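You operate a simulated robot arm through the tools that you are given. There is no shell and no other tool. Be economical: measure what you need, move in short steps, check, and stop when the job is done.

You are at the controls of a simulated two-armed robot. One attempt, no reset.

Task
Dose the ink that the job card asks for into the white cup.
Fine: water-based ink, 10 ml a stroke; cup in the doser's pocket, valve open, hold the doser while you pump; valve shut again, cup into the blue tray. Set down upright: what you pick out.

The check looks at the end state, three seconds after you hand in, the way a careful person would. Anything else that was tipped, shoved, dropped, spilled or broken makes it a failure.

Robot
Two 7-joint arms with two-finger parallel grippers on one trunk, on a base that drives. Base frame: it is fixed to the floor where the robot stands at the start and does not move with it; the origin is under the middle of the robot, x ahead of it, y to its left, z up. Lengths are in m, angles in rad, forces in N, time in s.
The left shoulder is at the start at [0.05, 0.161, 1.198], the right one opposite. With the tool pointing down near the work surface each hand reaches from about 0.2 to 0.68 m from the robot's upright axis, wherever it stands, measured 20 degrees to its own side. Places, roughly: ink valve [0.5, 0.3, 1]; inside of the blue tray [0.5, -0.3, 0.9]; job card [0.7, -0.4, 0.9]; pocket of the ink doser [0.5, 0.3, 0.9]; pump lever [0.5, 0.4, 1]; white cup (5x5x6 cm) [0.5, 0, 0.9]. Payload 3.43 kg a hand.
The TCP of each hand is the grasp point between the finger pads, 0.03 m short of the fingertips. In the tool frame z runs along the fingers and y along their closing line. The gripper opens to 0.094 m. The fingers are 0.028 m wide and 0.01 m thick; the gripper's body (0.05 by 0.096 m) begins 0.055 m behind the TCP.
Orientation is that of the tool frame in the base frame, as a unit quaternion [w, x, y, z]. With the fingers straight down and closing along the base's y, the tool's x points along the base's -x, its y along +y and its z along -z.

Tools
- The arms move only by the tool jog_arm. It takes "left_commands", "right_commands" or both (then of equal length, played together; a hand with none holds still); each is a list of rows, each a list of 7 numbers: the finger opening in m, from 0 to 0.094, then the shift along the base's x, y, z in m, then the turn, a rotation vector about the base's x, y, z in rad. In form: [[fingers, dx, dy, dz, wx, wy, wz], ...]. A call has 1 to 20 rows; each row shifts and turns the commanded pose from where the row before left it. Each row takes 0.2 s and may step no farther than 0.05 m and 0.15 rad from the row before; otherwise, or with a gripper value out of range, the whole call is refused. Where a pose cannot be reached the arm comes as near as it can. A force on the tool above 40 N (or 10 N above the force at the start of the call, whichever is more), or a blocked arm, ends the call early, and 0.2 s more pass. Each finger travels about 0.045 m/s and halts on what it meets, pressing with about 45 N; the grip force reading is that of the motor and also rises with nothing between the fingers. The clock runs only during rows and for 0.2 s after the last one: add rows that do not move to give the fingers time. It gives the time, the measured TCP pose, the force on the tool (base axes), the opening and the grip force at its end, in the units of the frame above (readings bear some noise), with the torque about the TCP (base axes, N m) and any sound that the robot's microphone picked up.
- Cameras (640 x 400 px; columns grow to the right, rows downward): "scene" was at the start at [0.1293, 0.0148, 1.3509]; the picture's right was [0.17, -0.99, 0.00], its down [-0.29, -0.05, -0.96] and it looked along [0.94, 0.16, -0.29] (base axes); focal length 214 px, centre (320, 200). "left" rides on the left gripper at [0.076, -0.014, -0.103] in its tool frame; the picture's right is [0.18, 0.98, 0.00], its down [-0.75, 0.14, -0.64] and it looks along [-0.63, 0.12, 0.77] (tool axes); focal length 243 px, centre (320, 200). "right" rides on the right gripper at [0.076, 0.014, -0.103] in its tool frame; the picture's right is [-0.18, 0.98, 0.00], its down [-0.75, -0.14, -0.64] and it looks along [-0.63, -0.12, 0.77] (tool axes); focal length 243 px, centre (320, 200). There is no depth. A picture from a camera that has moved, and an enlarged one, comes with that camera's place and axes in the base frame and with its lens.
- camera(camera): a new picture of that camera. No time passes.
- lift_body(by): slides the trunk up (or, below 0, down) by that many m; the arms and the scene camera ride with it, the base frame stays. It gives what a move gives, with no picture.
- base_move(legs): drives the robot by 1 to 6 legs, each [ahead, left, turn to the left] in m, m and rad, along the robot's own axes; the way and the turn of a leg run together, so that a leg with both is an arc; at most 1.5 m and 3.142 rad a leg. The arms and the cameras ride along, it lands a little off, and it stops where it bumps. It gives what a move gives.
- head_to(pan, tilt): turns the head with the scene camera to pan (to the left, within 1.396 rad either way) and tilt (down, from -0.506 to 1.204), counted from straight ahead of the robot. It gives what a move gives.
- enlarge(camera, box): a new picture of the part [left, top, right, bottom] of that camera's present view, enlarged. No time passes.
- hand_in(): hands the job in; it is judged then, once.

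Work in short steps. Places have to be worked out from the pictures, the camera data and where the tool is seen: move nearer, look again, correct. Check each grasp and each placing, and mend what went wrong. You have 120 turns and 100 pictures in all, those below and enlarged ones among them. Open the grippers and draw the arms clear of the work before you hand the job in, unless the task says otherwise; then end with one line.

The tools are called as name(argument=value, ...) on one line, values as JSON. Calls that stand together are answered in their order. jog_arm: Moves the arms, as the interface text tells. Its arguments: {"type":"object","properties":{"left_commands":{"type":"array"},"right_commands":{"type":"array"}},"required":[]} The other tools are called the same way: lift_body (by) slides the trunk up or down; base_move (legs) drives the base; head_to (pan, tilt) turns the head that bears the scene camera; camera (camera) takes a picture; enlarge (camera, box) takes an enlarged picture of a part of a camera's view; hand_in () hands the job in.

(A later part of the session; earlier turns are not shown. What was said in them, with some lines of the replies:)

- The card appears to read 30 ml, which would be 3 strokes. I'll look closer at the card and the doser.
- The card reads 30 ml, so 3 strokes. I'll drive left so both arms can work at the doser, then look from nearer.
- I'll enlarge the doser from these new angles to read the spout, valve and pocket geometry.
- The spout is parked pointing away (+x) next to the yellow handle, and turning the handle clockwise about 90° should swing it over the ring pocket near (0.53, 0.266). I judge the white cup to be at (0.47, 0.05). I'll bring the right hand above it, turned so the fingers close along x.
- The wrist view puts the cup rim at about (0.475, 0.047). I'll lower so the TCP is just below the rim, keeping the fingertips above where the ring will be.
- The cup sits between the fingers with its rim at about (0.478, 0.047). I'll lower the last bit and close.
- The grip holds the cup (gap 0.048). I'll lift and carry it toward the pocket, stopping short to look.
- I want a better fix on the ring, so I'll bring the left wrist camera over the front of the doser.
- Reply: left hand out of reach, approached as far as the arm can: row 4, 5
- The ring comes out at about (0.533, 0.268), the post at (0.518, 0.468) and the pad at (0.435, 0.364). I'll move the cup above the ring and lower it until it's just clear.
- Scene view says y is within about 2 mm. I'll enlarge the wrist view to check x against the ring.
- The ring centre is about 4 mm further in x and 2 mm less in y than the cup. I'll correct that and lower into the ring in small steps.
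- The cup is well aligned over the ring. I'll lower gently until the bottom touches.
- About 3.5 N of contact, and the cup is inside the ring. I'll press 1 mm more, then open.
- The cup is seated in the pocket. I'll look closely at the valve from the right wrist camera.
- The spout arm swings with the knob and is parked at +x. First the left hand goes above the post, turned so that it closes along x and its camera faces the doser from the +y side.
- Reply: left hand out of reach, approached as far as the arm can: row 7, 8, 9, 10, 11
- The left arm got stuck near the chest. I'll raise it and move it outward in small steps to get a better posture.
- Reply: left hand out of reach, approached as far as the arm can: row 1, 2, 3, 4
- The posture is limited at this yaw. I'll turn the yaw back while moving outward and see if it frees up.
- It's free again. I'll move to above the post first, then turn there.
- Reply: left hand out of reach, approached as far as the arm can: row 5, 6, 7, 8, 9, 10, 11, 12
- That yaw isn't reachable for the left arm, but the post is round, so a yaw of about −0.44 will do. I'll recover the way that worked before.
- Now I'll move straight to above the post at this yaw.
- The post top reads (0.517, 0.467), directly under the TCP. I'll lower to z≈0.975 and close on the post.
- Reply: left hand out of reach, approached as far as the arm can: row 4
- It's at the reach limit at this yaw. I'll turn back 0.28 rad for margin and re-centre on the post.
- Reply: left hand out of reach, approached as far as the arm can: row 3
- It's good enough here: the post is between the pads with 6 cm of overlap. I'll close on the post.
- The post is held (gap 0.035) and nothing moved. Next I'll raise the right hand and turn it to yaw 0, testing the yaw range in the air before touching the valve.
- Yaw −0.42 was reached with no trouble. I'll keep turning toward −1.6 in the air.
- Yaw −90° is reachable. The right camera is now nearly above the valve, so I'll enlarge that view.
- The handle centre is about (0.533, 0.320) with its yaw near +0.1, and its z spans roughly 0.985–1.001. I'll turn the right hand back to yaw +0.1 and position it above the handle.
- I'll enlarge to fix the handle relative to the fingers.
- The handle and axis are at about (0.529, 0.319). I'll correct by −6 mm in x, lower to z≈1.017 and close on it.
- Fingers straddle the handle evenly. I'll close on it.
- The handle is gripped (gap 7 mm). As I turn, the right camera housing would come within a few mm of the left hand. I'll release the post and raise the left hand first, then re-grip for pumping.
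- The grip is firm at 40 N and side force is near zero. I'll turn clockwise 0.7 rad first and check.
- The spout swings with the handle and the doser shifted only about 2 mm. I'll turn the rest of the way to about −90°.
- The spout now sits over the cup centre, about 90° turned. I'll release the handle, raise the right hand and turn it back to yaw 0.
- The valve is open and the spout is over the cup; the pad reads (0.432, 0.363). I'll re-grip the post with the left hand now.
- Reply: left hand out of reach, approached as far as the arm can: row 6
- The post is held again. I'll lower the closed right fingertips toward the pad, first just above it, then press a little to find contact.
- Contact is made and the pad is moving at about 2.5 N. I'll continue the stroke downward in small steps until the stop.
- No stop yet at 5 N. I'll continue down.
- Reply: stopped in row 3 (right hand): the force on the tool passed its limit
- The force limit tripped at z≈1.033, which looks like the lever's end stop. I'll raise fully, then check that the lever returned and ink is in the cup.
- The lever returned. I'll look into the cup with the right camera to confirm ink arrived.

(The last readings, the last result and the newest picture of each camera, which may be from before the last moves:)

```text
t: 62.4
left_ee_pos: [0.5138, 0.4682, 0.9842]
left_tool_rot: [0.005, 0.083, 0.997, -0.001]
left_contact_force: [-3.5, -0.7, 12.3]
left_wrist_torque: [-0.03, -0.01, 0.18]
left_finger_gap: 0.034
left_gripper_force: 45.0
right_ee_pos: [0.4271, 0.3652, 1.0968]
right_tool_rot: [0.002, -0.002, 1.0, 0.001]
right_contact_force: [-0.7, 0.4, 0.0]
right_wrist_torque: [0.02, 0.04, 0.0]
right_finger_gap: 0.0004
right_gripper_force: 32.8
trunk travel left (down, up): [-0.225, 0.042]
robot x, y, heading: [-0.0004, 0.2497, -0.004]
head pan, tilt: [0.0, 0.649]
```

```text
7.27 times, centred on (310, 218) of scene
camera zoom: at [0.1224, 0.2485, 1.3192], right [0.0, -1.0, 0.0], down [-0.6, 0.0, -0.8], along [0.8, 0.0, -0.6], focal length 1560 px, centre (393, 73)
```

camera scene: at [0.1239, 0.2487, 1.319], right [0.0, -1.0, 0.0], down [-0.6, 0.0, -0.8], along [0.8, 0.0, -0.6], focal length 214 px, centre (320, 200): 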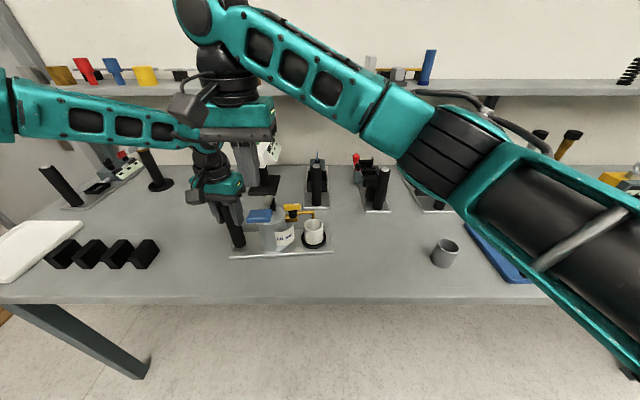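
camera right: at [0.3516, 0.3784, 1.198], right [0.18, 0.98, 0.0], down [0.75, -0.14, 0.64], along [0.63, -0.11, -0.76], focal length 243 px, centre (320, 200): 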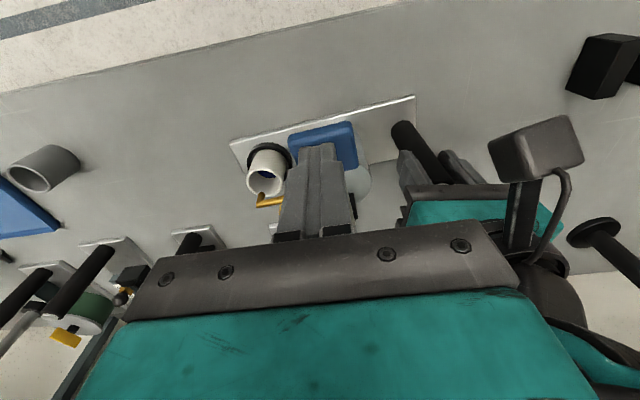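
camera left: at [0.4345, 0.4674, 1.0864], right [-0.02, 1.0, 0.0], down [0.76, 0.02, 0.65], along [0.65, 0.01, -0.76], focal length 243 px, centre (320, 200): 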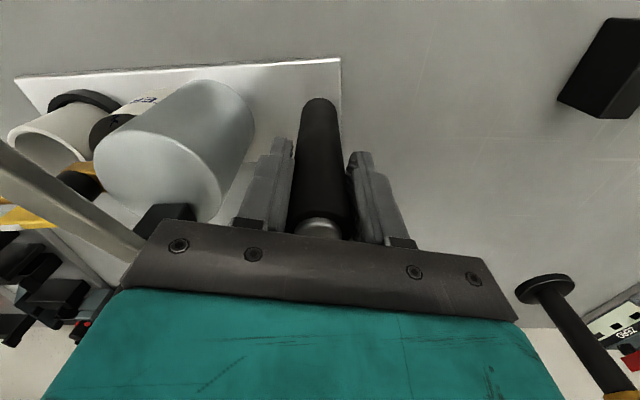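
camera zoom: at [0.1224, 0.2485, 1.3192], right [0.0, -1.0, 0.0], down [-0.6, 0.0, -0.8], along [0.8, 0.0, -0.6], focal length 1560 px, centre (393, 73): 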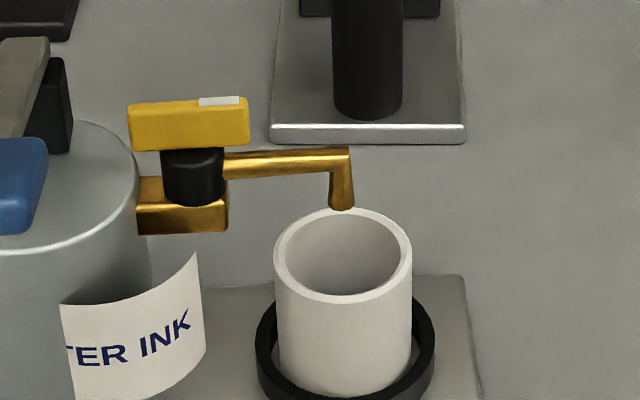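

Blue ink is in the cup, so stroke 1 counts. Now stroke 2 with the same motion.

jog_arm(right_commands=[[0.0, 0.003, 0, -0.01, 0, 0, 0], [0.0, 0, 0, -0.012, 0, 0, 0], [0.0, 0, 0, -0.012, 0, 0, 0], [0.0, 0, 0, -0.012, 0, 0, 0], [0.0, 0, 0, -0.01, 0, 0, 0], [0.0, 0, 0, -0.005, 0, 0, 0], [0.0, 0, 0, -0.005, 0, 0, 0], [0.0, 0, 0, -0.005, 0, 0, 0], [0.0, 0, 0, 0, 0, 0, 0]])

enlarge(camera="scene", box=[200, 150, 360, 270])

```text
t: 64.2
left_ee_pos: [0.514, 0.4686, 0.9837]
left_tool_rot: [0.005, 0.083, 0.997, 0.001]
left_contact_force: [-0.5, 1.9, 5.3]
left_wrist_torque: [0.02, 0.89, 0.03]
left_finger_gap: 0.034
left_gripper_force: 44.9
right_ee_pos: [0.4319, 0.3651, 1.0331]
right_tool_rot: [0.007, -0.003, 1.0, 0.005]
right_contact_force: [-5.4, -6.5, 17.4]
right_wrist_torque: [-0.19, -0.13, -0.12]
right_finger_gap: 0.0
right_gripper_force: 33.1
trunk travel left (down, up): [-0.225, 0.042]
robot x, y, heading: [-0.0022, 0.2491, 0.006]
head pan, tilt: [0.0, 0.649]
stopped in row 9 (right hand): the force on the tool passed its limit (the readings are from after the stop); the commanded pose is now the measured one
```

```text
3.33 times, centred on (280, 210) of scene
camera zoom: at [0.1215, 0.2477, 1.3193], right [0.0, -1.0, 0.0], down [-0.6, 0.0, -0.8], along [0.8, 0.0, -0.6], focal length 715 px, centre (453, 167)
```

zoom: 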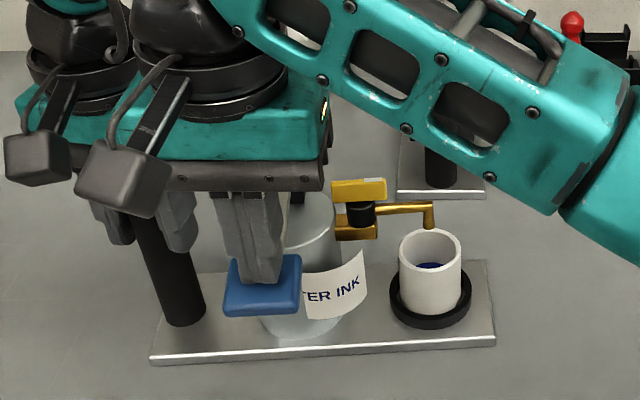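

Same stop reached, and the ink is now visible from the scene camera. I'll raise fully and check.

jog_arm(right_commands=[[0.0, -0.002, 0, 0.02, 0, 0, 0], [0.0, -0.003, 0, 0.025, 0, 0, 0], [0.0, 0, 0, 0.02, 0, 0, 0], [0.0, 0, 0, 0, 0, 0, 0], [0.0, 0, 0, 0, 0, 0, 0]])

enlarge(camera="scene", box=[240, 170, 340, 250])

enlarge(camera="right", box=[230, 110, 330, 220])

```text
t: 65.4
left_ee_pos: [0.5126, 0.4688, 0.9832]
left_tool_rot: [0.006, 0.084, 0.996, -0.001]
left_contact_force: [-5.1, -0.7, 18.2]
left_wrist_torque: [-0.1, -0.09, 0.14]
left_finger_gap: 0.0342
left_gripper_force: 44.9
right_ee_pos: [0.4265, 0.3648, 1.0964]
right_tool_rot: [0.006, -0.002, 1.0, 0.004]
right_contact_force: [0.4, -0.3, 1.0]
right_wrist_torque: [-0.01, 0.0, 0.02]
right_finger_gap: 0.0002
right_gripper_force: 33.3
trunk travel left (down, up): [-0.225, 0.042]
robot x, y, heading: [-0.0005, 0.2491, -0.004]
head pan, tilt: [0.0, 0.649]
```

```text
5.00 times, centred on (290, 210) of scene
camera zoom: at [0.1216, 0.2481, 1.3194], right [0.0, -1.0, 0.0], down [-0.6, 0.0, -0.8], along [0.8, 0.0, -0.6], focal length 1072 px, centre (470, 150)
```

zoom: 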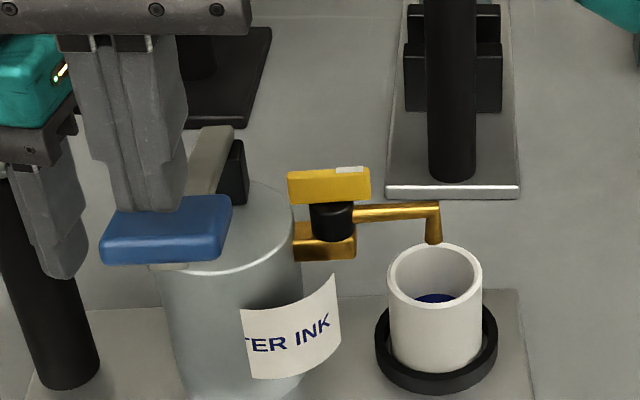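

```text
3.64 times, centred on (280, 165) of right
camera zoom: at [0.3489, 0.3778, 1.1975], right [0.18, 0.98, 0.01], down [0.75, -0.14, 0.65], along [0.64, -0.11, -0.76], focal length 882 px, centre (466, 327)
```

zoom: 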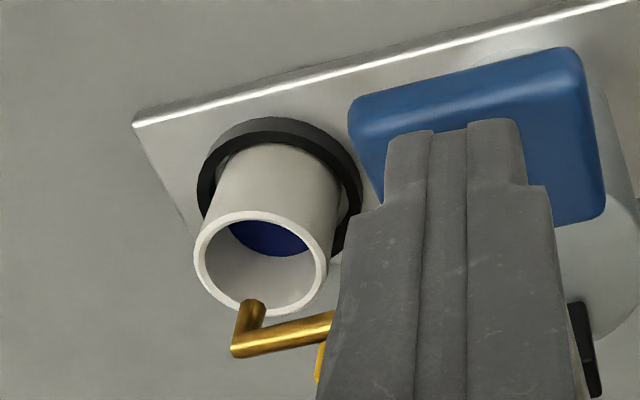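

The level has risen: 20 ml. Now stroke 3.

jog_arm(right_commands=[[0.0, 0.004, 0, -0.01, 0, 0, 0], [0.0, 0, 0, -0.012, 0, 0, 0], [0.0, 0, 0, -0.012, 0, 0, 0], [0.0, 0, 0, -0.012, 0, 0, 0], [0.0, 0, 0, -0.01, 0, 0, 0], [0.0, 0, 0, -0.005, 0, 0, 0], [0.0, 0, 0, -0.005, 0, 0, 0], [0.0, 0, 0, -0.005, 0, 0, 0], [0.0, 0, 0, 0, 0, 0, 0]])

jog_arm(right_commands=[[0.0, -0.002, 0, 0.02, 0, 0, 0], [0.0, -0.003, 0, 0.025, 0, 0, 0], [0.0, 0, 0, 0.025, 0, 0, 0], [0.0, 0, 0, 0.02, 0, 0, 0], [0.0, 0, 0, 0, 0, 0, 0]])

enlarge(camera="scene", box=[200, 150, 360, 270])

enlarge(camera="right", box=[230, 90, 330, 200])

```text
t: 67.2
left_ee_pos: [0.5142, 0.4694, 0.9841]
left_tool_rot: [0.007, 0.083, 0.997, 0.0]
left_contact_force: [-1.2, 2.2, 7.7]
left_wrist_torque: [-0.06, 1.05, -0.01]
left_finger_gap: 0.0338
left_gripper_force: 44.7
right_ee_pos: [0.4308, 0.3647, 1.0323]
right_tool_rot: [0.011, -0.004, 1.0, 0.007]
right_contact_force: [-5.7, -7.4, 18.5]
right_wrist_torque: [-0.18, -0.06, -0.11]
right_finger_gap: 0.0
right_gripper_force: 32.8
trunk travel left (down, up): [-0.225, 0.042]
robot x, y, heading: [-0.0015, 0.2519, -0.002]
head pan, tilt: [0.0, 0.649]
stopped in row 9 (right hand): the force on the tool passed its limit (the readings are from after the stop); the commanded pose is now the measured one
```

```text
t: 68.4
left_ee_pos: [0.5142, 0.4691, 0.9837]
left_tool_rot: [0.008, 0.083, 0.996, -0.001]
left_contact_force: [-8.6, -1.3, 21.7]
left_wrist_torque: [-0.14, -0.14, 0.06]
left_finger_gap: 0.034
left_gripper_force: 44.9
right_ee_pos: [0.4253, 0.3651, 1.1214]
right_tool_rot: [0.009, -0.003, 1.0, 0.007]
right_contact_force: [-0.5, 0.1, -0.2]
right_wrist_torque: [-0.01, -0.05, 0.01]
right_finger_gap: 0.0001
right_gripper_force: 33.2
trunk travel left (down, up): [-0.225, 0.042]
robot x, y, heading: [0.0, 0.2493, -0.006]
head pan, tilt: [0.0, 0.649]
```

```text
3.33 times, centred on (280, 210) of scene
camera zoom: at [0.121, 0.2477, 1.3195], right [0.0, -1.0, 0.0], down [-0.6, 0.0, -0.8], along [0.8, 0.0, -0.6], focal length 715 px, centre (453, 167)
```

zoom: 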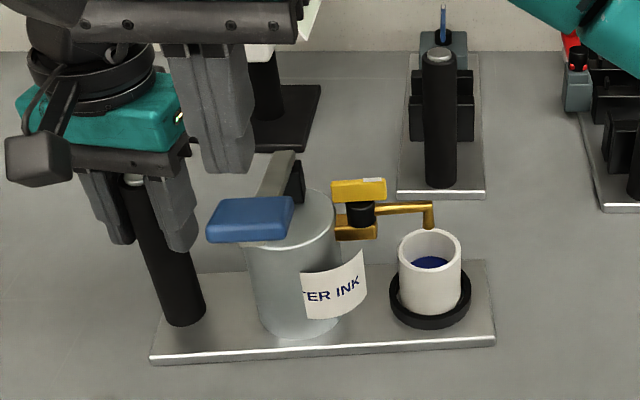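

```text
3.64 times, centred on (280, 145) of right
camera zoom: at [0.3467, 0.3782, 1.2212], right [0.18, 0.98, 0.02], down [0.74, -0.14, 0.65], along [0.65, -0.1, -0.76], focal length 882 px, centre (466, 400)
```

zoom: 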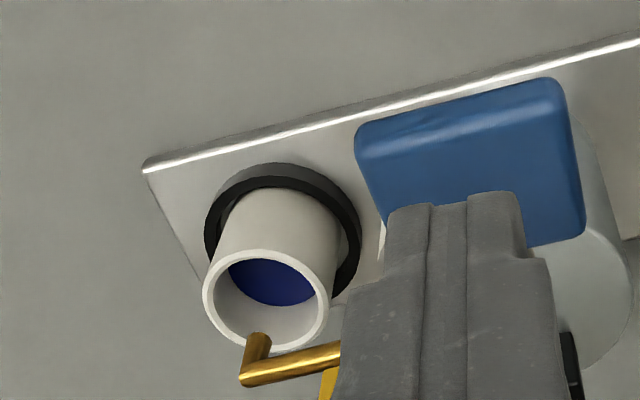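

That's 30 ml with the lever back up. Next I'll release the post and raise the left hand, while the right hand backs up for turning to the handle.

jog_arm(left_commands=[[0.045, 0, 0, 0, 0, 0, 0], [0.06, 0, 0, 0, 0, 0, 0], [0.08, 0, 0, 0, 0, 0, 0], [0.08, 0, 0, 0, 0, 0, 0], [0.08, 0, 0, 0.04, 0, 0, 0], [0.08, 0, 0, 0.04, 0, 0, 0], [0.08, 0, 0.02, 0.04, 0, 0, 0], [0.08, 0, 0.04, 0.02, 0, 0, 0], [0.08, 0, 0, 0, 0, 0, 0]])

jog_arm(right_commands=[[0.0, 0.007, -0.005, 0.015, 0, 0, 0], [0.0, 0.01, -0.005, 0.01, 0, 0, -0.147], [0.0, 0.01, -0.005, 0, 0, 0, -0.147], [0.01, 0.01, -0.005, 0, 0, 0, -0.147], [0.02, 0.01, -0.005, 0, 0, 0, -0.147], [0.03, 0.01, -0.005, 0, 0, 0, -0.147], [0.03, 0.01, -0.005, 0, 0, 0, -0.147], [0.03, 0.01, -0.005, 0, 0, 0, -0.147], [0.03, 0.01, -0.004, 0, 0, 0, -0.147], [0.03, 0.01, 0, 0, 0, 0, -0.147], [0.03, 0.006, 0, 0, 0, 0, -0.147], [0.03, 0, 0, 0, 0, 0, 0], [0.03, 0, 0, 0, 0, 0, 0]])

camera(camera="right")

enlarge(camera="scene", box=[200, 150, 360, 270])

```text
t: 70.4
left_ee_pos: [0.516, 0.5281, 1.1221]
left_tool_rot: [0.005, 0.083, 0.997, -0.001]
left_contact_force: [-0.6, -0.1, -0.1]
left_wrist_torque: [-0.01, 0.01, 0.01]
left_finger_gap: 0.0799
left_gripper_force: 0.0
right_ee_pos: [0.4274, 0.3662, 1.1193]
right_tool_rot: [0.009, -0.004, 1.0, 0.007]
right_contact_force: [0.1, -0.6, -0.7]
right_wrist_torque: [0.0, 0.02, 0.02]
right_finger_gap: 0.0
right_gripper_force: 33.1
trunk travel left (down, up): [-0.225, 0.042]
robot x, y, heading: [-0.0023, 0.2496, 0.0]
head pan, tilt: [0.0, 0.649]
```

```text
t: 73.2
left_ee_pos: [0.5145, 0.5297, 1.1219]
left_tool_rot: [0.005, 0.082, 0.997, 0.0]
left_contact_force: [-0.5, 0.7, -0.5]
left_wrist_torque: [-0.01, 0.01, 0.01]
left_finger_gap: 0.08
left_gripper_force: 0.0
right_ee_pos: [0.5303, 0.3214, 1.144]
right_tool_rot: [0.011, 0.667, 0.745, -0.001]
right_contact_force: [-0.6, 0.2, 0.1]
right_wrist_torque: [0.02, -0.04, 0.05]
right_finger_gap: 0.0298
right_gripper_force: 0.0
trunk travel left (down, up): [-0.225, 0.042]
robot x, y, heading: [-0.0032, 0.2507, 0.001]
head pan, tilt: [0.0, 0.649]
```

```text
27 pictures are left
camera right: at [0.5349, 0.4014, 1.245], right [1.0, -0.08, 0.02], down [-0.07, -0.75, 0.65], along [-0.04, -0.65, -0.76], focal length 243 px, centre (320, 200)
```

right: 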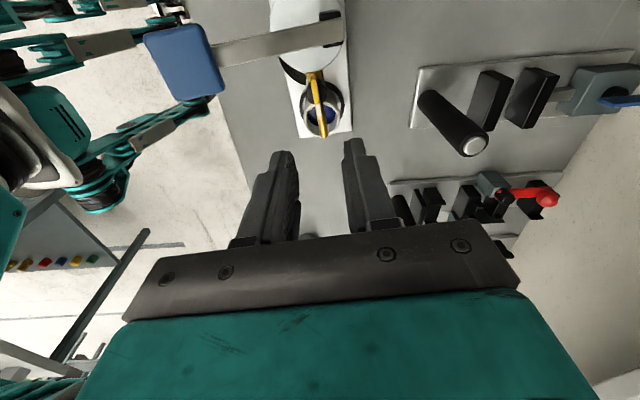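

```text
3.33 times, centred on (280, 210) of scene
camera zoom: at [0.124, 0.2487, 1.319], right [0.0, -1.0, 0.0], down [-0.6, 0.0, -0.8], along [0.8, 0.0, -0.6], focal length 715 px, centre (453, 167)
```

zoom: 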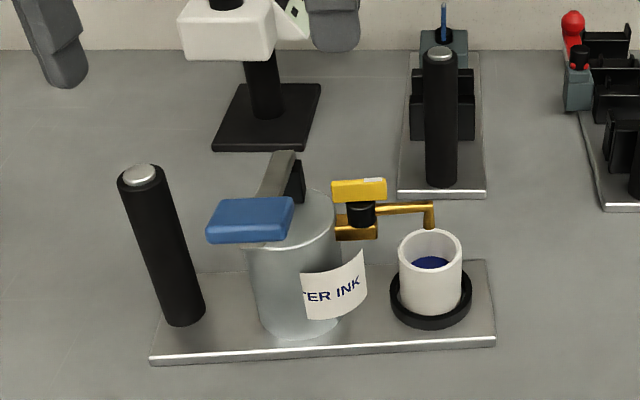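

I'll enlarge to fix the handle position from this pose.

enlarge(camera="right", box=[260, 50, 380, 150])

```text
4.00 times, centred on (320, 100) of right
camera zoom: at [0.5349, 0.4014, 1.245], right [1.0, -0.08, 0.02], down [-0.07, -0.75, 0.65], along [-0.04, -0.65, -0.76], focal length 970 px, centre (320, 600)
```

zoom: 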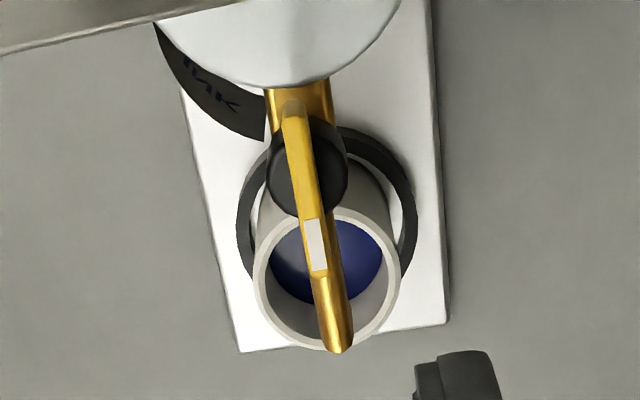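

The handle centre is at (0.529, 0.323), in line with the tool. I'll lower onto it and close.

jog_arm(right_commands=[[0.03, -0.0015, 0.0015, -0.04, 0, 0, 0], [0.03, 0, 0, -0.04, 0, 0, 0], [0.03, 0, 0, -0.03, 0, 0, 0], [0.03, 0, 0, -0.017, 0, 0, 0], [0.03, 0, 0, 0, 0, 0, 0], [0.02, 0, 0, 0, 0, 0, 0], [0.01, 0, 0, 0, 0, 0, 0], [0.002, 0, 0, 0, 0, 0, 0], [0.002, 0, 0, 0, 0, 0, 0], [0.002, 0, 0, 0, 0, 0, 0]])

enlarge(camera="scene", box=[200, 150, 360, 270])

```text
t: 75.4
left_ee_pos: [0.5153, 0.5288, 1.1212]
left_tool_rot: [0.005, 0.083, 0.997, 0.0]
left_contact_force: [0.2, 0.2, -0.5]
left_wrist_torque: [0.04, -0.01, 0.01]
left_finger_gap: 0.0799
left_gripper_force: 0.1
right_ee_pos: [0.5303, 0.3239, 1.0184]
right_tool_rot: [0.011, 0.667, 0.745, -0.002]
right_contact_force: [-2.1, -0.9, 0.4]
right_wrist_torque: [-0.11, 0.24, 0.01]
right_finger_gap: 0.0056
right_gripper_force: 39.9
trunk travel left (down, up): [-0.225, 0.042]
robot x, y, heading: [-0.0014, 0.2492, 0.0]
head pan, tilt: [0.0, 0.649]
```

```text
3.33 times, centred on (280, 210) of scene
camera zoom: at [0.1238, 0.2487, 1.319], right [0.0, -1.0, 0.0], down [-0.6, 0.0, -0.8], along [0.8, 0.0, -0.6], focal length 715 px, centre (453, 167)
```

zoom: 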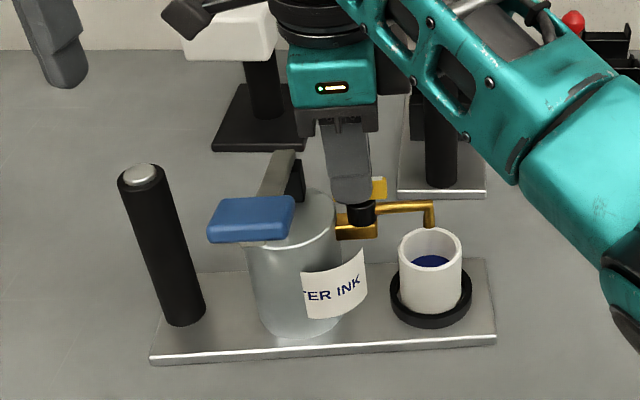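

Gripped at 40 N. I'll turn back counter-clockwise by 1.57 rad.

jog_arm(right_commands=[[0.002, 0, 0, 0, 0, 0, 0.1], [0.002, 0, 0, 0, 0, 0, 0.1], [0.002, 0, 0, 0, 0, 0, 0.1], [0.002, 0, 0, 0, 0, 0, 0.1], [0.002, 0, 0, 0, 0, 0, 0.1], [0.002, 0, 0, 0, 0, 0, 0.1], [0.002, 0, 0, 0, 0, 0, 0.1], [0.002, 0, 0, 0, 0, 0, 0.1], [0.002, 0, 0, 0, 0, 0, 0.1], [0.002, 0, 0, 0, 0, 0, 0.1], [0.002, 0, 0, 0, 0, 0, 0.1], [0.002, 0, 0, 0, 0, 0, 0.1], [0.002, 0, 0, 0, 0, 0, 0.1], [0.002, 0, 0, 0, 0, 0, 0.1], [0.002, 0, 0, 0, 0, 0, 0.1], [0.002, 0, 0, 0, 0, 0, 0.07], [0.002, 0, 0, 0, 0, 0, 0]])

enlarge(camera="scene", box=[200, 150, 360, 270])

```text
t: 79.0
left_ee_pos: [0.5163, 0.529, 1.122]
left_tool_rot: [0.006, 0.083, 0.997, -0.001]
left_contact_force: [0.4, -0.3, 0.3]
left_wrist_torque: [0.0, -0.01, -0.03]
left_finger_gap: 0.08
left_gripper_force: 0.0
right_ee_pos: [0.529, 0.3228, 1.0174]
right_tool_rot: [0.008, -0.054, 0.998, 0.007]
right_contact_force: [1.0, -2.3, -0.6]
right_wrist_torque: [-0.26, 0.04, 0.0]
right_finger_gap: 0.0055
right_gripper_force: 40.5
trunk travel left (down, up): [-0.225, 0.042]
robot x, y, heading: [-0.0033, 0.2514, 0.005]
head pan, tilt: [0.0, 0.649]
```

```text
3.33 times, centred on (280, 210) of scene
camera zoom: at [0.1243, 0.2485, 1.319], right [0.0, -1.0, 0.0], down [-0.6, 0.0, -0.8], along [0.8, 0.0, -0.6], focal length 715 px, centre (453, 167)
```

zoom: 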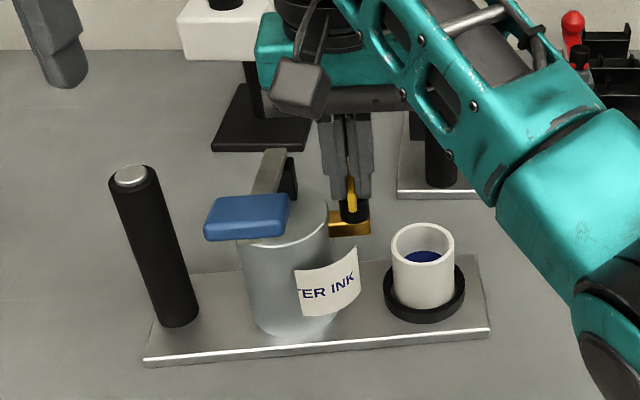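

The valve is back but the doser rotated a hair with it. I'll turn a touch more to ensure it's fully shut.

jog_arm(right_commands=[[0.002, 0, 0, 0, 0, 0, 0.04], [0.002, 0, 0, 0, 0, 0, 0.04], [0.002, 0, 0, 0, 0, 0, 0]])

enlarge(camera="scene", box=[200, 150, 360, 270])

```text
t: 79.8
left_ee_pos: [0.5155, 0.5284, 1.1223]
left_tool_rot: [0.005, 0.082, 0.997, 0.0]
left_contact_force: [0.6, 0.2, 0.0]
left_wrist_torque: [0.0, 0.0, 0.0]
left_finger_gap: 0.08
left_gripper_force: 0.0
right_ee_pos: [0.5287, 0.3235, 1.0171]
right_tool_rot: [0.008, -0.095, 0.995, 0.008]
right_contact_force: [-0.9, 0.6, 0.0]
right_wrist_torque: [-0.14, -0.25, -0.29]
right_finger_gap: 0.0057
right_gripper_force: 40.3
trunk travel left (down, up): [-0.225, 0.042]
robot x, y, heading: [0.0003, 0.2471, -0.0]
head pan, tilt: [0.0, 0.649]
```

```text
3.33 times, centred on (280, 210) of scene
camera zoom: at [0.1242, 0.2488, 1.319], right [0.0, -1.0, 0.0], down [-0.6, 0.0, -0.8], along [0.8, 0.0, -0.6], focal length 715 px, centre (453, 167)
```

zoom: 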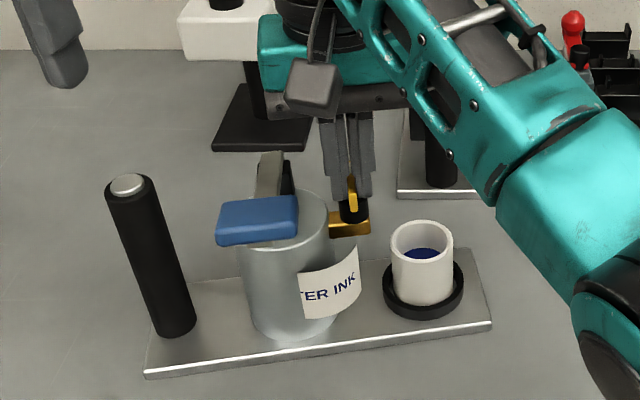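

The doser itself started to turn, so the valve is at its closed stop. I'll release and raise the right hand, then turn to yaw +90° to pick up the cup.

jog_arm(right_commands=[[0.015, 0, 0, 0, 0, 0, 0], [0.03, 0, 0, 0, 0, 0, 0], [0.03, 0, 0, 0, 0, 0, 0], [0.03, 0, 0, 0.03, 0, 0, 0], [0.03, 0, 0, 0.04, 0, 0, 0], [0.03, 0, -0.02, 0.03, 0, 0, 0.14], [0.04, 0, -0.02, 0, 0, 0, 0.14], [0.05, 0, -0.02, 0, 0, 0, 0.14], [0.06, 0, -0.02, 0, 0, 0, 0.14], [0.07, 0, -0.02, 0, 0, 0, 0.14], [0.08, 0, 0, 0, 0, 0, 0.14], [0.08, 0, 0, 0, 0, 0, 0.14], [0.08, 0, 0, 0, 0, 0, 0.14], [0.08, 0, 0, 0, 0, 0, 0.14], [0.08, 0, 0, 0, 0, 0, 0.12], [0.08, 0, 0, 0, 0, 0, 0]])

camera(camera="right")

enlarge(camera="scene", box=[220, 160, 360, 270])

```text
t: 83.2
left_ee_pos: [0.5164, 0.5283, 1.1218]
left_tool_rot: [0.006, 0.083, 0.997, 0.0]
left_contact_force: [-0.4, -0.1, 0.3]
left_wrist_torque: [0.02, 0.0, 0.0]
left_finger_gap: 0.0799
left_gripper_force: 0.1
right_ee_pos: [0.529, 0.2237, 1.1179]
right_tool_rot: [0.002, -0.707, 0.707, 0.01]
right_contact_force: [-0.1, 0.2, 0.0]
right_wrist_torque: [0.0, 0.0, 0.03]
right_finger_gap: 0.0799
right_gripper_force: 0.1
trunk travel left (down, up): [-0.225, 0.042]
robot x, y, heading: [-0.0023, 0.2502, -0.0]
head pan, tilt: [0.0, 0.649]
```

```text
21 pictures are left
camera right: at [0.5158, 0.1457, 1.218], right [-0.98, 0.19, 0.02], down [0.15, 0.74, 0.65], along [0.11, 0.64, -0.76], focal length 243 px, centre (320, 200)
```

right: 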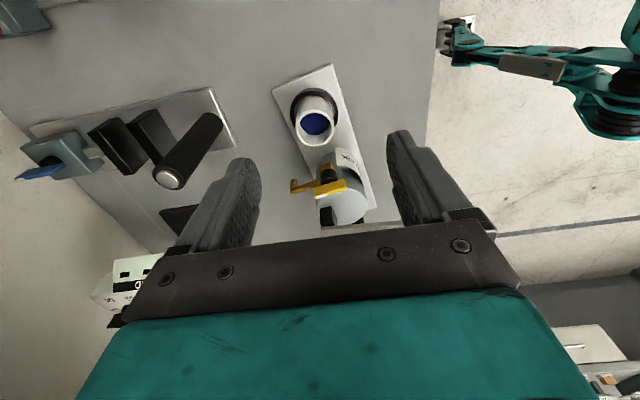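

```text
3.64 times, centred on (290, 215) of scene
camera zoom: at [0.124, 0.2487, 1.319], right [0.0, -1.0, 0.0], down [-0.6, 0.0, -0.8], along [0.8, 0.0, -0.6], focal length 780 px, centre (429, 146)
```

zoom: 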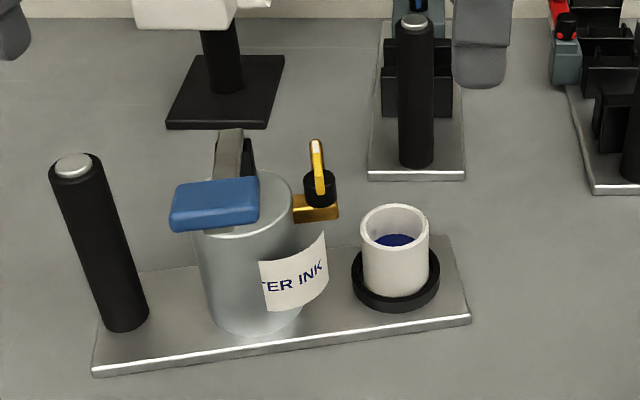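

The valve is shut and the cup is at (0.538, 0.270). I'll move above it, lower to z≈0.928 and grip.

jog_arm(right_commands=[[0.08, 0.009, 0.023, 0, 0, 0, 0], [0.08, 0, 0.023, 0, 0, 0, 0], [0.08, 0, 0, -0.04, 0, 0, 0], [0.08, 0, 0, -0.04, 0, 0, 0], [0.08, 0, 0, -0.04, 0, 0, 0], [0.08, 0, 0, -0.04, 0, 0, 0], [0.08, 0, 0, 0, 0, 0, 0], [0.08, 0, 0, 0, 0, 0, 0]])

camera(camera="right")

```text
t: 85.0
left_ee_pos: [0.5154, 0.5297, 1.1221]
left_tool_rot: [0.005, 0.083, 0.997, -0.001]
left_contact_force: [-0.5, -0.9, -0.6]
left_wrist_torque: [0.0, 0.0, -0.03]
left_finger_gap: 0.08
left_gripper_force: 0.1
right_ee_pos: [0.5386, 0.2691, 0.9565]
right_tool_rot: [0.001, -0.706, 0.708, 0.011]
right_contact_force: [0.2, -0.8, 0.1]
right_wrist_torque: [0.05, -0.01, 0.01]
right_finger_gap: 0.0805
right_gripper_force: 0.1
trunk travel left (down, up): [-0.225, 0.042]
robot x, y, heading: [0.0027, 0.2499, 0.001]
head pan, tilt: [0.0, 0.649]
```

```text
19 pictures are left
camera right: at [0.5251, 0.1921, 1.0572], right [-0.98, 0.19, 0.02], down [0.15, 0.74, 0.65], along [0.11, 0.64, -0.76], focal length 243 px, centre (320, 200)
```

right: 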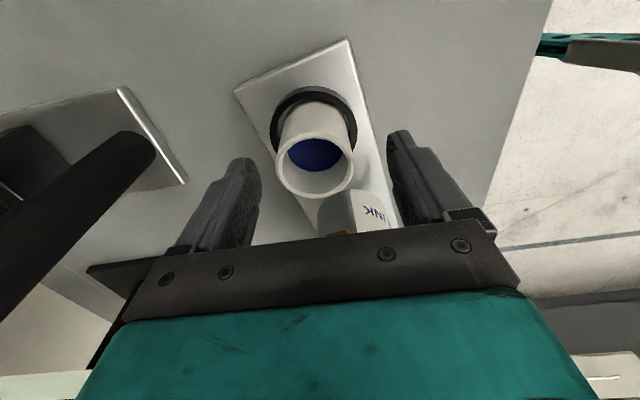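

Aligned; the cup is about 2 mm toward +x. I'll lower and close.

jog_arm(right_commands=[[0.08, 0.002, 0.001, -0.015, 0, 0, 0], [0.08, 0, 0, -0.013, 0, 0, 0], [0.08, 0, 0, 0, 0, 0, 0], [0.065, 0, 0, 0, 0, 0, 0], [0.055, 0, 0, 0, 0, 0, 0], [0.045, 0, 0, 0, 0, 0, 0], [0.04, 0, 0, 0, 0, 0, 0], [0.04, 0, 0, 0, 0, 0, 0], [0.04, 0, 0, 0, 0, 0, 0]])

jog_arm(right_commands=[[0.04, 0, 0, 0.01, 0, 0, 0], [0.04, 0, 0, 0.015, 0, 0, 0], [0.04, 0, 0, 0.02, 0, 0, 0], [0.04, 0, 0, 0.02, 0, 0, 0], [0.04, 0, 0, 0, 0, 0, 0]])

enlarge(camera="scene", box=[200, 150, 360, 270])

```text
t: 87.0
left_ee_pos: [0.516, 0.5295, 1.1229]
left_tool_rot: [0.005, 0.082, 0.997, -0.001]
left_contact_force: [-0.7, 0.3, 0.5]
left_wrist_torque: [0.02, 0.02, 0.0]
left_finger_gap: 0.08
left_gripper_force: 0.0
right_ee_pos: [0.5409, 0.2699, 0.9294]
right_tool_rot: [0.002, -0.707, 0.708, 0.01]
right_contact_force: [0.4, -0.9, 1.2]
right_wrist_torque: [0.03, -0.04, -0.02]
right_finger_gap: 0.0489
right_gripper_force: 45.0
trunk travel left (down, up): [-0.225, 0.042]
robot x, y, heading: [0.0022, 0.2471, 0.001]
head pan, tilt: [0.0, 0.649]
```

```text
t: 88.2
left_ee_pos: [0.5166, 0.53, 1.1227]
left_tool_rot: [0.006, 0.082, 0.997, 0.0]
left_contact_force: [-0.4, 0.6, 0.2]
left_wrist_torque: [0.01, -0.01, -0.03]
left_finger_gap: 0.0803
left_gripper_force: 0.1
right_ee_pos: [0.5407, 0.2691, 0.9954]
right_tool_rot: [0.0, -0.706, 0.708, 0.011]
right_contact_force: [-0.1, -0.2, 0.4]
right_wrist_torque: [-0.02, 0.0, -0.01]
right_finger_gap: 0.0489
right_gripper_force: 45.0
trunk travel left (down, up): [-0.225, 0.042]
robot x, y, heading: [-0.0006, 0.2485, 0.0]
head pan, tilt: [0.0, 0.649]
```

```text
3.33 times, centred on (280, 210) of scene
camera zoom: at [0.1241, 0.2487, 1.319], right [0.0, -1.0, 0.0], down [-0.6, 0.0, -0.8], along [0.8, 0.0, -0.6], focal length 715 px, centre (453, 167)
```

zoom: 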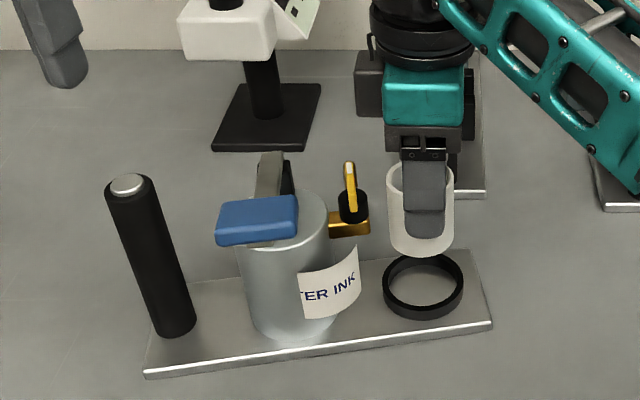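

The cup is out with its ink. I'll raise both hands, bring the cup to the right, then drive the base toward the tray.

jog_arm(right_commands=[[0.04, 0, 0, 0.02, 0, 0, 0], [0.04, 0, 0, 0.025, 0, 0, 0], [0.04, -0.005, -0.02, 0.02, 0, 0, 0], [0.04, -0.005, -0.025, 0, 0, 0, 0], [0.04, -0.005, -0.025, 0, 0, 0, 0], [0.04, -0.005, -0.025, 0, 0, 0, 0], [0.04, -0.005, -0.025, 0, 0, 0, 0], [0.04, -0.005, -0.025, 0, 0, 0, 0], [0.04, -0.005, -0.02, 0, 0, 0, 0], [0.04, 0, 0, 0, 0, 0, 0]], left_commands=[[0.08, 0, 0, 0.03, 0, 0, 0], [0.08, -0.01, 0, 0.03, 0, 0, 0], [0.08, -0.02, 0, 0.03, 0, 0, 0], [0.08, -0.03, 0, 0.02, 0, 0, 0], [0.08, -0.03, 0, 0, 0, 0, 0], [0.08, -0.03, 0, 0, 0, 0, 0], [0.08, 0, 0, 0, 0, 0, 0], [0.08, 0, 0, 0, 0, 0, 0], [0.08, 0, 0, 0, 0, 0, 0], [0.08, 0, 0, 0, 0, 0, 0]])

base_move(legs=[[0, -0.2, 0], [0, -0.2, 0]])

camera(camera="scene")

```text
t: 90.4
left_ee_pos: [0.3968, 0.5307, 1.2307]
left_tool_rot: [0.005, 0.083, 0.997, 0.0]
left_contact_force: [-0.3, 0.4, -0.2]
left_wrist_torque: [0.0, -0.03, -0.04]
left_finger_gap: 0.0801
left_gripper_force: 0.0
right_ee_pos: [0.5053, 0.1051, 1.0599]
right_tool_rot: [0.001, -0.705, 0.709, 0.012]
right_contact_force: [0.4, 0.5, -0.4]
right_wrist_torque: [0.03, -0.05, 0.0]
right_finger_gap: 0.049
right_gripper_force: 45.5
trunk travel left (down, up): [-0.225, 0.042]
robot x, y, heading: [-0.0011, 0.2475, 0.005]
head pan, tilt: [0.0, 0.649]
```

```text
t: 93.2
left_ee_pos: [0.397, 0.1288, 1.2325]
left_tool_rot: [0.005, 0.083, 0.997, 0.0]
left_contact_force: [-0.2, 0.0, 0.2]
left_wrist_torque: [0.0, -0.02, -0.03]
left_finger_gap: 0.0799
left_gripper_force: 0.0
right_ee_pos: [0.5055, -0.2948, 1.0602]
right_tool_rot: [0.001, -0.706, 0.708, 0.011]
right_contact_force: [0.4, -0.4, 0.0]
right_wrist_torque: [0.02, 0.02, 0.0]
right_finger_gap: 0.0486
right_gripper_force: 45.0
trunk travel left (down, up): [-0.225, 0.042]
robot x, y, heading: [0.0003, -0.1493, 0.003]
head pan, tilt: [0.0, 0.649]
```

```text
17 pictures are left
camera scene: at [0.124, -0.1525, 1.319], right [0.0, -1.0, 0.0], down [-0.6, 0.0, -0.8], along [0.8, 0.0, -0.6], focal length 214 px, centre (320, 200)
```

scene: 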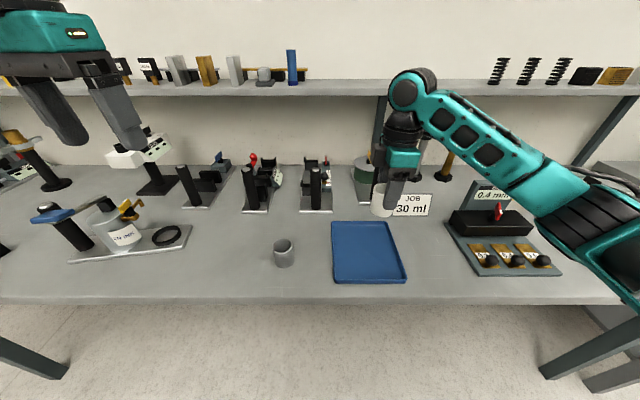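

Tray centre comes out at about (0.505, −0.272). I'll shift over it and lower the cup to just above the floor of the tray.

jog_arm(right_commands=[[0.04, 0, 0.02, 0, 0, 0, 0], [0.04, 0, 0, -0.03, 0, 0, 0], [0.04, 0, 0, -0.03, 0, 0, 0], [0.04, 0, 0, -0.03, 0, 0, 0], [0.04, 0, 0, -0.025, 0, 0, 0], [0.04, 0, 0, -0.01, 0, 0, 0], [0.04, 0, 0, 0, 0, 0, 0]])

enlarge(camera="scene", box=[300, 180, 440, 300])

```text
t: 94.8
left_ee_pos: [0.3955, 0.1299, 1.231]
left_tool_rot: [0.006, 0.083, 0.997, -0.001]
left_contact_force: [-0.2, -0.3, -0.4]
left_wrist_torque: [-0.03, -0.03, -0.01]
left_finger_gap: 0.0803
left_gripper_force: 0.1
right_ee_pos: [0.5043, -0.2748, 0.9342]
right_tool_rot: [0.001, -0.706, 0.708, 0.012]
right_contact_force: [0.4, 0.2, -0.1]
right_wrist_torque: [0.03, -0.02, 0.01]
right_finger_gap: 0.0487
right_gripper_force: 45.0
trunk travel left (down, up): [-0.225, 0.042]
robot x, y, heading: [-0.0014, -0.1538, -0.003]
head pan, tilt: [0.0, 0.649]
```

```text
3.33 times, centred on (370, 240) of scene
camera zoom: at [0.124, -0.1518, 1.319], right [0.0, -1.0, 0.0], down [-0.6, 0.0, -0.8], along [0.8, 0.0, -0.6], focal length 715 px, centre (153, 67)
```

zoom: 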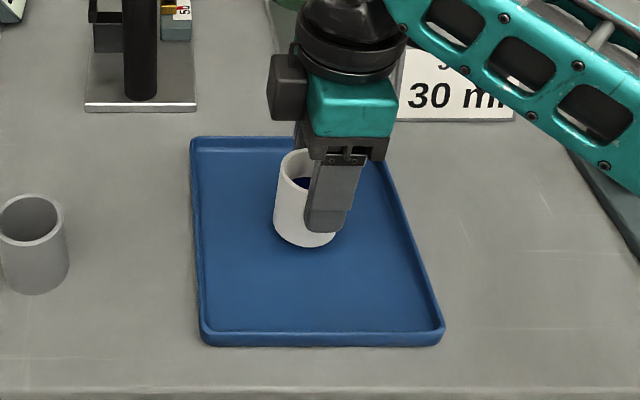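

Well inside the tray. I'll lower in small steps until contact.

jog_arm(right_commands=[[0.04, 0, 0, -0.004, 0, 0, 0], [0.04, 0, 0, -0.004, 0, 0, 0], [0.04, 0, 0, -0.003, 0, 0, 0], [0.04, 0, 0, 0, 0, 0, 0]])

```text
t: 95.8
left_ee_pos: [0.3963, 0.1307, 1.2316]
left_tool_rot: [0.005, 0.083, 0.997, 0.0]
left_contact_force: [0.4, 0.0, -0.4]
left_wrist_torque: [0.03, -0.01, 0.02]
left_finger_gap: 0.08
left_gripper_force: 0.0
right_ee_pos: [0.5051, -0.275, 0.9236]
right_tool_rot: [0.002, -0.706, 0.709, 0.011]
right_contact_force: [-0.6, 0.0, -0.3]
right_wrist_torque: [0.05, 0.04, 0.0]
right_finger_gap: 0.0487
right_gripper_force: 45.5
trunk travel left (down, up): [-0.225, 0.042]
robot x, y, heading: [-0.0001, -0.1496, 0.001]
head pan, tilt: [0.0, 0.649]
```

No contact yet, so a little further.

jog_arm(right_commands=[[0.04, 0, 0, -0.002, 0, 0, 0], [0.04, 0, 0, -0.0015, 0, 0, 0], [0.04, 0, 0, 0, 0, 0, 0]])

```text
t: 96.6
left_ee_pos: [0.3958, 0.1312, 1.2318]
left_tool_rot: [0.006, 0.083, 0.997, -0.001]
left_contact_force: [0.6, 0.2, -0.3]
left_wrist_torque: [0.0, -0.01, -0.02]
left_finger_gap: 0.0799
left_gripper_force: 0.1
right_ee_pos: [0.505, -0.2743, 0.9219]
right_tool_rot: [0.003, -0.706, 0.708, 0.01]
right_contact_force: [-1.1, -2.0, 8.4]
right_wrist_torque: [-0.07, -0.16, -0.02]
right_finger_gap: 0.0488
right_gripper_force: 44.8
trunk travel left (down, up): [-0.225, 0.042]
robot x, y, heading: [-0.0013, -0.1528, 0.004]
head pan, tilt: [0.0, 0.649]
```

The cup is resting on the tray floor (8 N). I'll open and draw straight up.

jog_arm(right_commands=[[0.055, 0, 0, 0, 0, 0, 0], [0.07, 0, 0, 0, 0, 0, 0], [0.08, 0, 0, 0, 0, 0, 0], [0.08, 0, 0, 0, 0, 0, 0], [0.08, 0, 0, 0.02, 0, 0, 0], [0.08, 0, 0, 0.04, 0, 0, 0], [0.08, 0, 0, 0.045, 0, 0, 0], [0.08, 0, 0, 0.045, 0, 0, 0], [0.08, -0.03, 0, 0.03, 0, 0, 0], [0.08, -0.04, 0, 0.02, 0, 0, 0], [0.08, -0.04, 0, 0.02, 0, 0, 0], [0.08, 0, 0, 0, 0, 0, 0]])

camera(camera="scene")

enlarge(camera="scene", box=[300, 180, 440, 300])

enlarge(camera="scene", box=[20, 170, 200, 280])

```text
t: 99.2
left_ee_pos: [0.3972, 0.1306, 1.231]
left_tool_rot: [0.006, 0.083, 0.997, 0.0]
left_contact_force: [-0.4, 0.3, 0.0]
left_wrist_torque: [0.0, -0.01, 0.04]
left_finger_gap: 0.0802
left_gripper_force: 0.1
right_ee_pos: [0.3942, -0.2748, 1.14]
right_tool_rot: [0.002, -0.706, 0.708, 0.011]
right_contact_force: [-0.2, 0.2, 1.0]
right_wrist_torque: [0.03, -0.01, 0.0]
right_finger_gap: 0.0799
right_gripper_force: 0.2
trunk travel left (down, up): [-0.225, 0.042]
robot x, y, heading: [0.0004, -0.1523, 0.001]
head pan, tilt: [0.0, 0.649]
```

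```text
15 pictures are left
camera scene: at [0.1243, -0.1518, 1.3189], right [0.0, -1.0, 0.0], down [-0.6, 0.0, -0.8], along [0.8, 0.0, -0.6], focal length 214 px, centre (320, 200)
```

scene: 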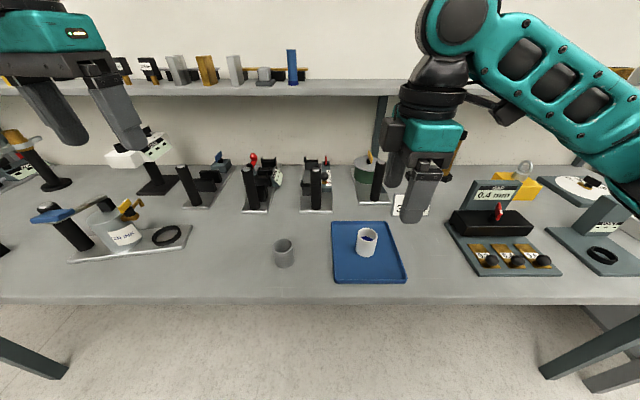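

```text
3.33 times, centred on (370, 240) of scene
camera zoom: at [0.1243, -0.1518, 1.3189], right [0.0, -1.0, 0.0], down [-0.6, 0.0, -0.8], along [0.8, 0.0, -0.6], focal length 715 px, centre (153, 67)
```

zoom: 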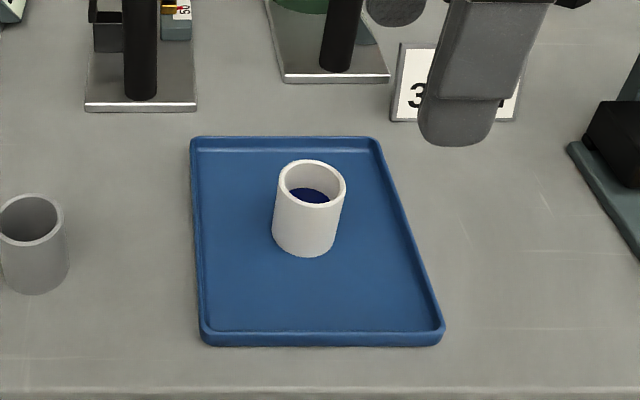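

```text
3.56 times, centred on (110, 225) of scene
camera zoom: at [0.1243, -0.1518, 1.3189], right [0.0, -1.0, 0.0], down [-0.6, 0.0, -0.8], along [0.8, 0.0, -0.6], focal length 763 px, centre (1067, 111)
```

zoom: 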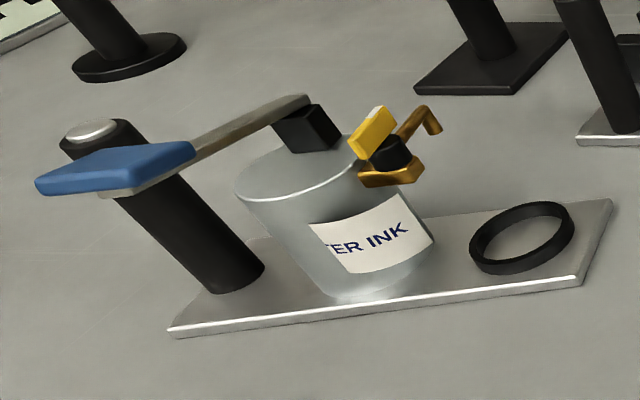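

The cup stands upright in the tray with its ink, the valve is shut, and the spout is parked. Both hands are open and clear, so I'm handing in.

hand_in()

```text
The job is handed in.
```

The white cup, with three strokes (30 ml) of water-based ink, is standing upright in the blue tray and the valve is shut; shutting it turned the doser by roughly 0.1 rad.
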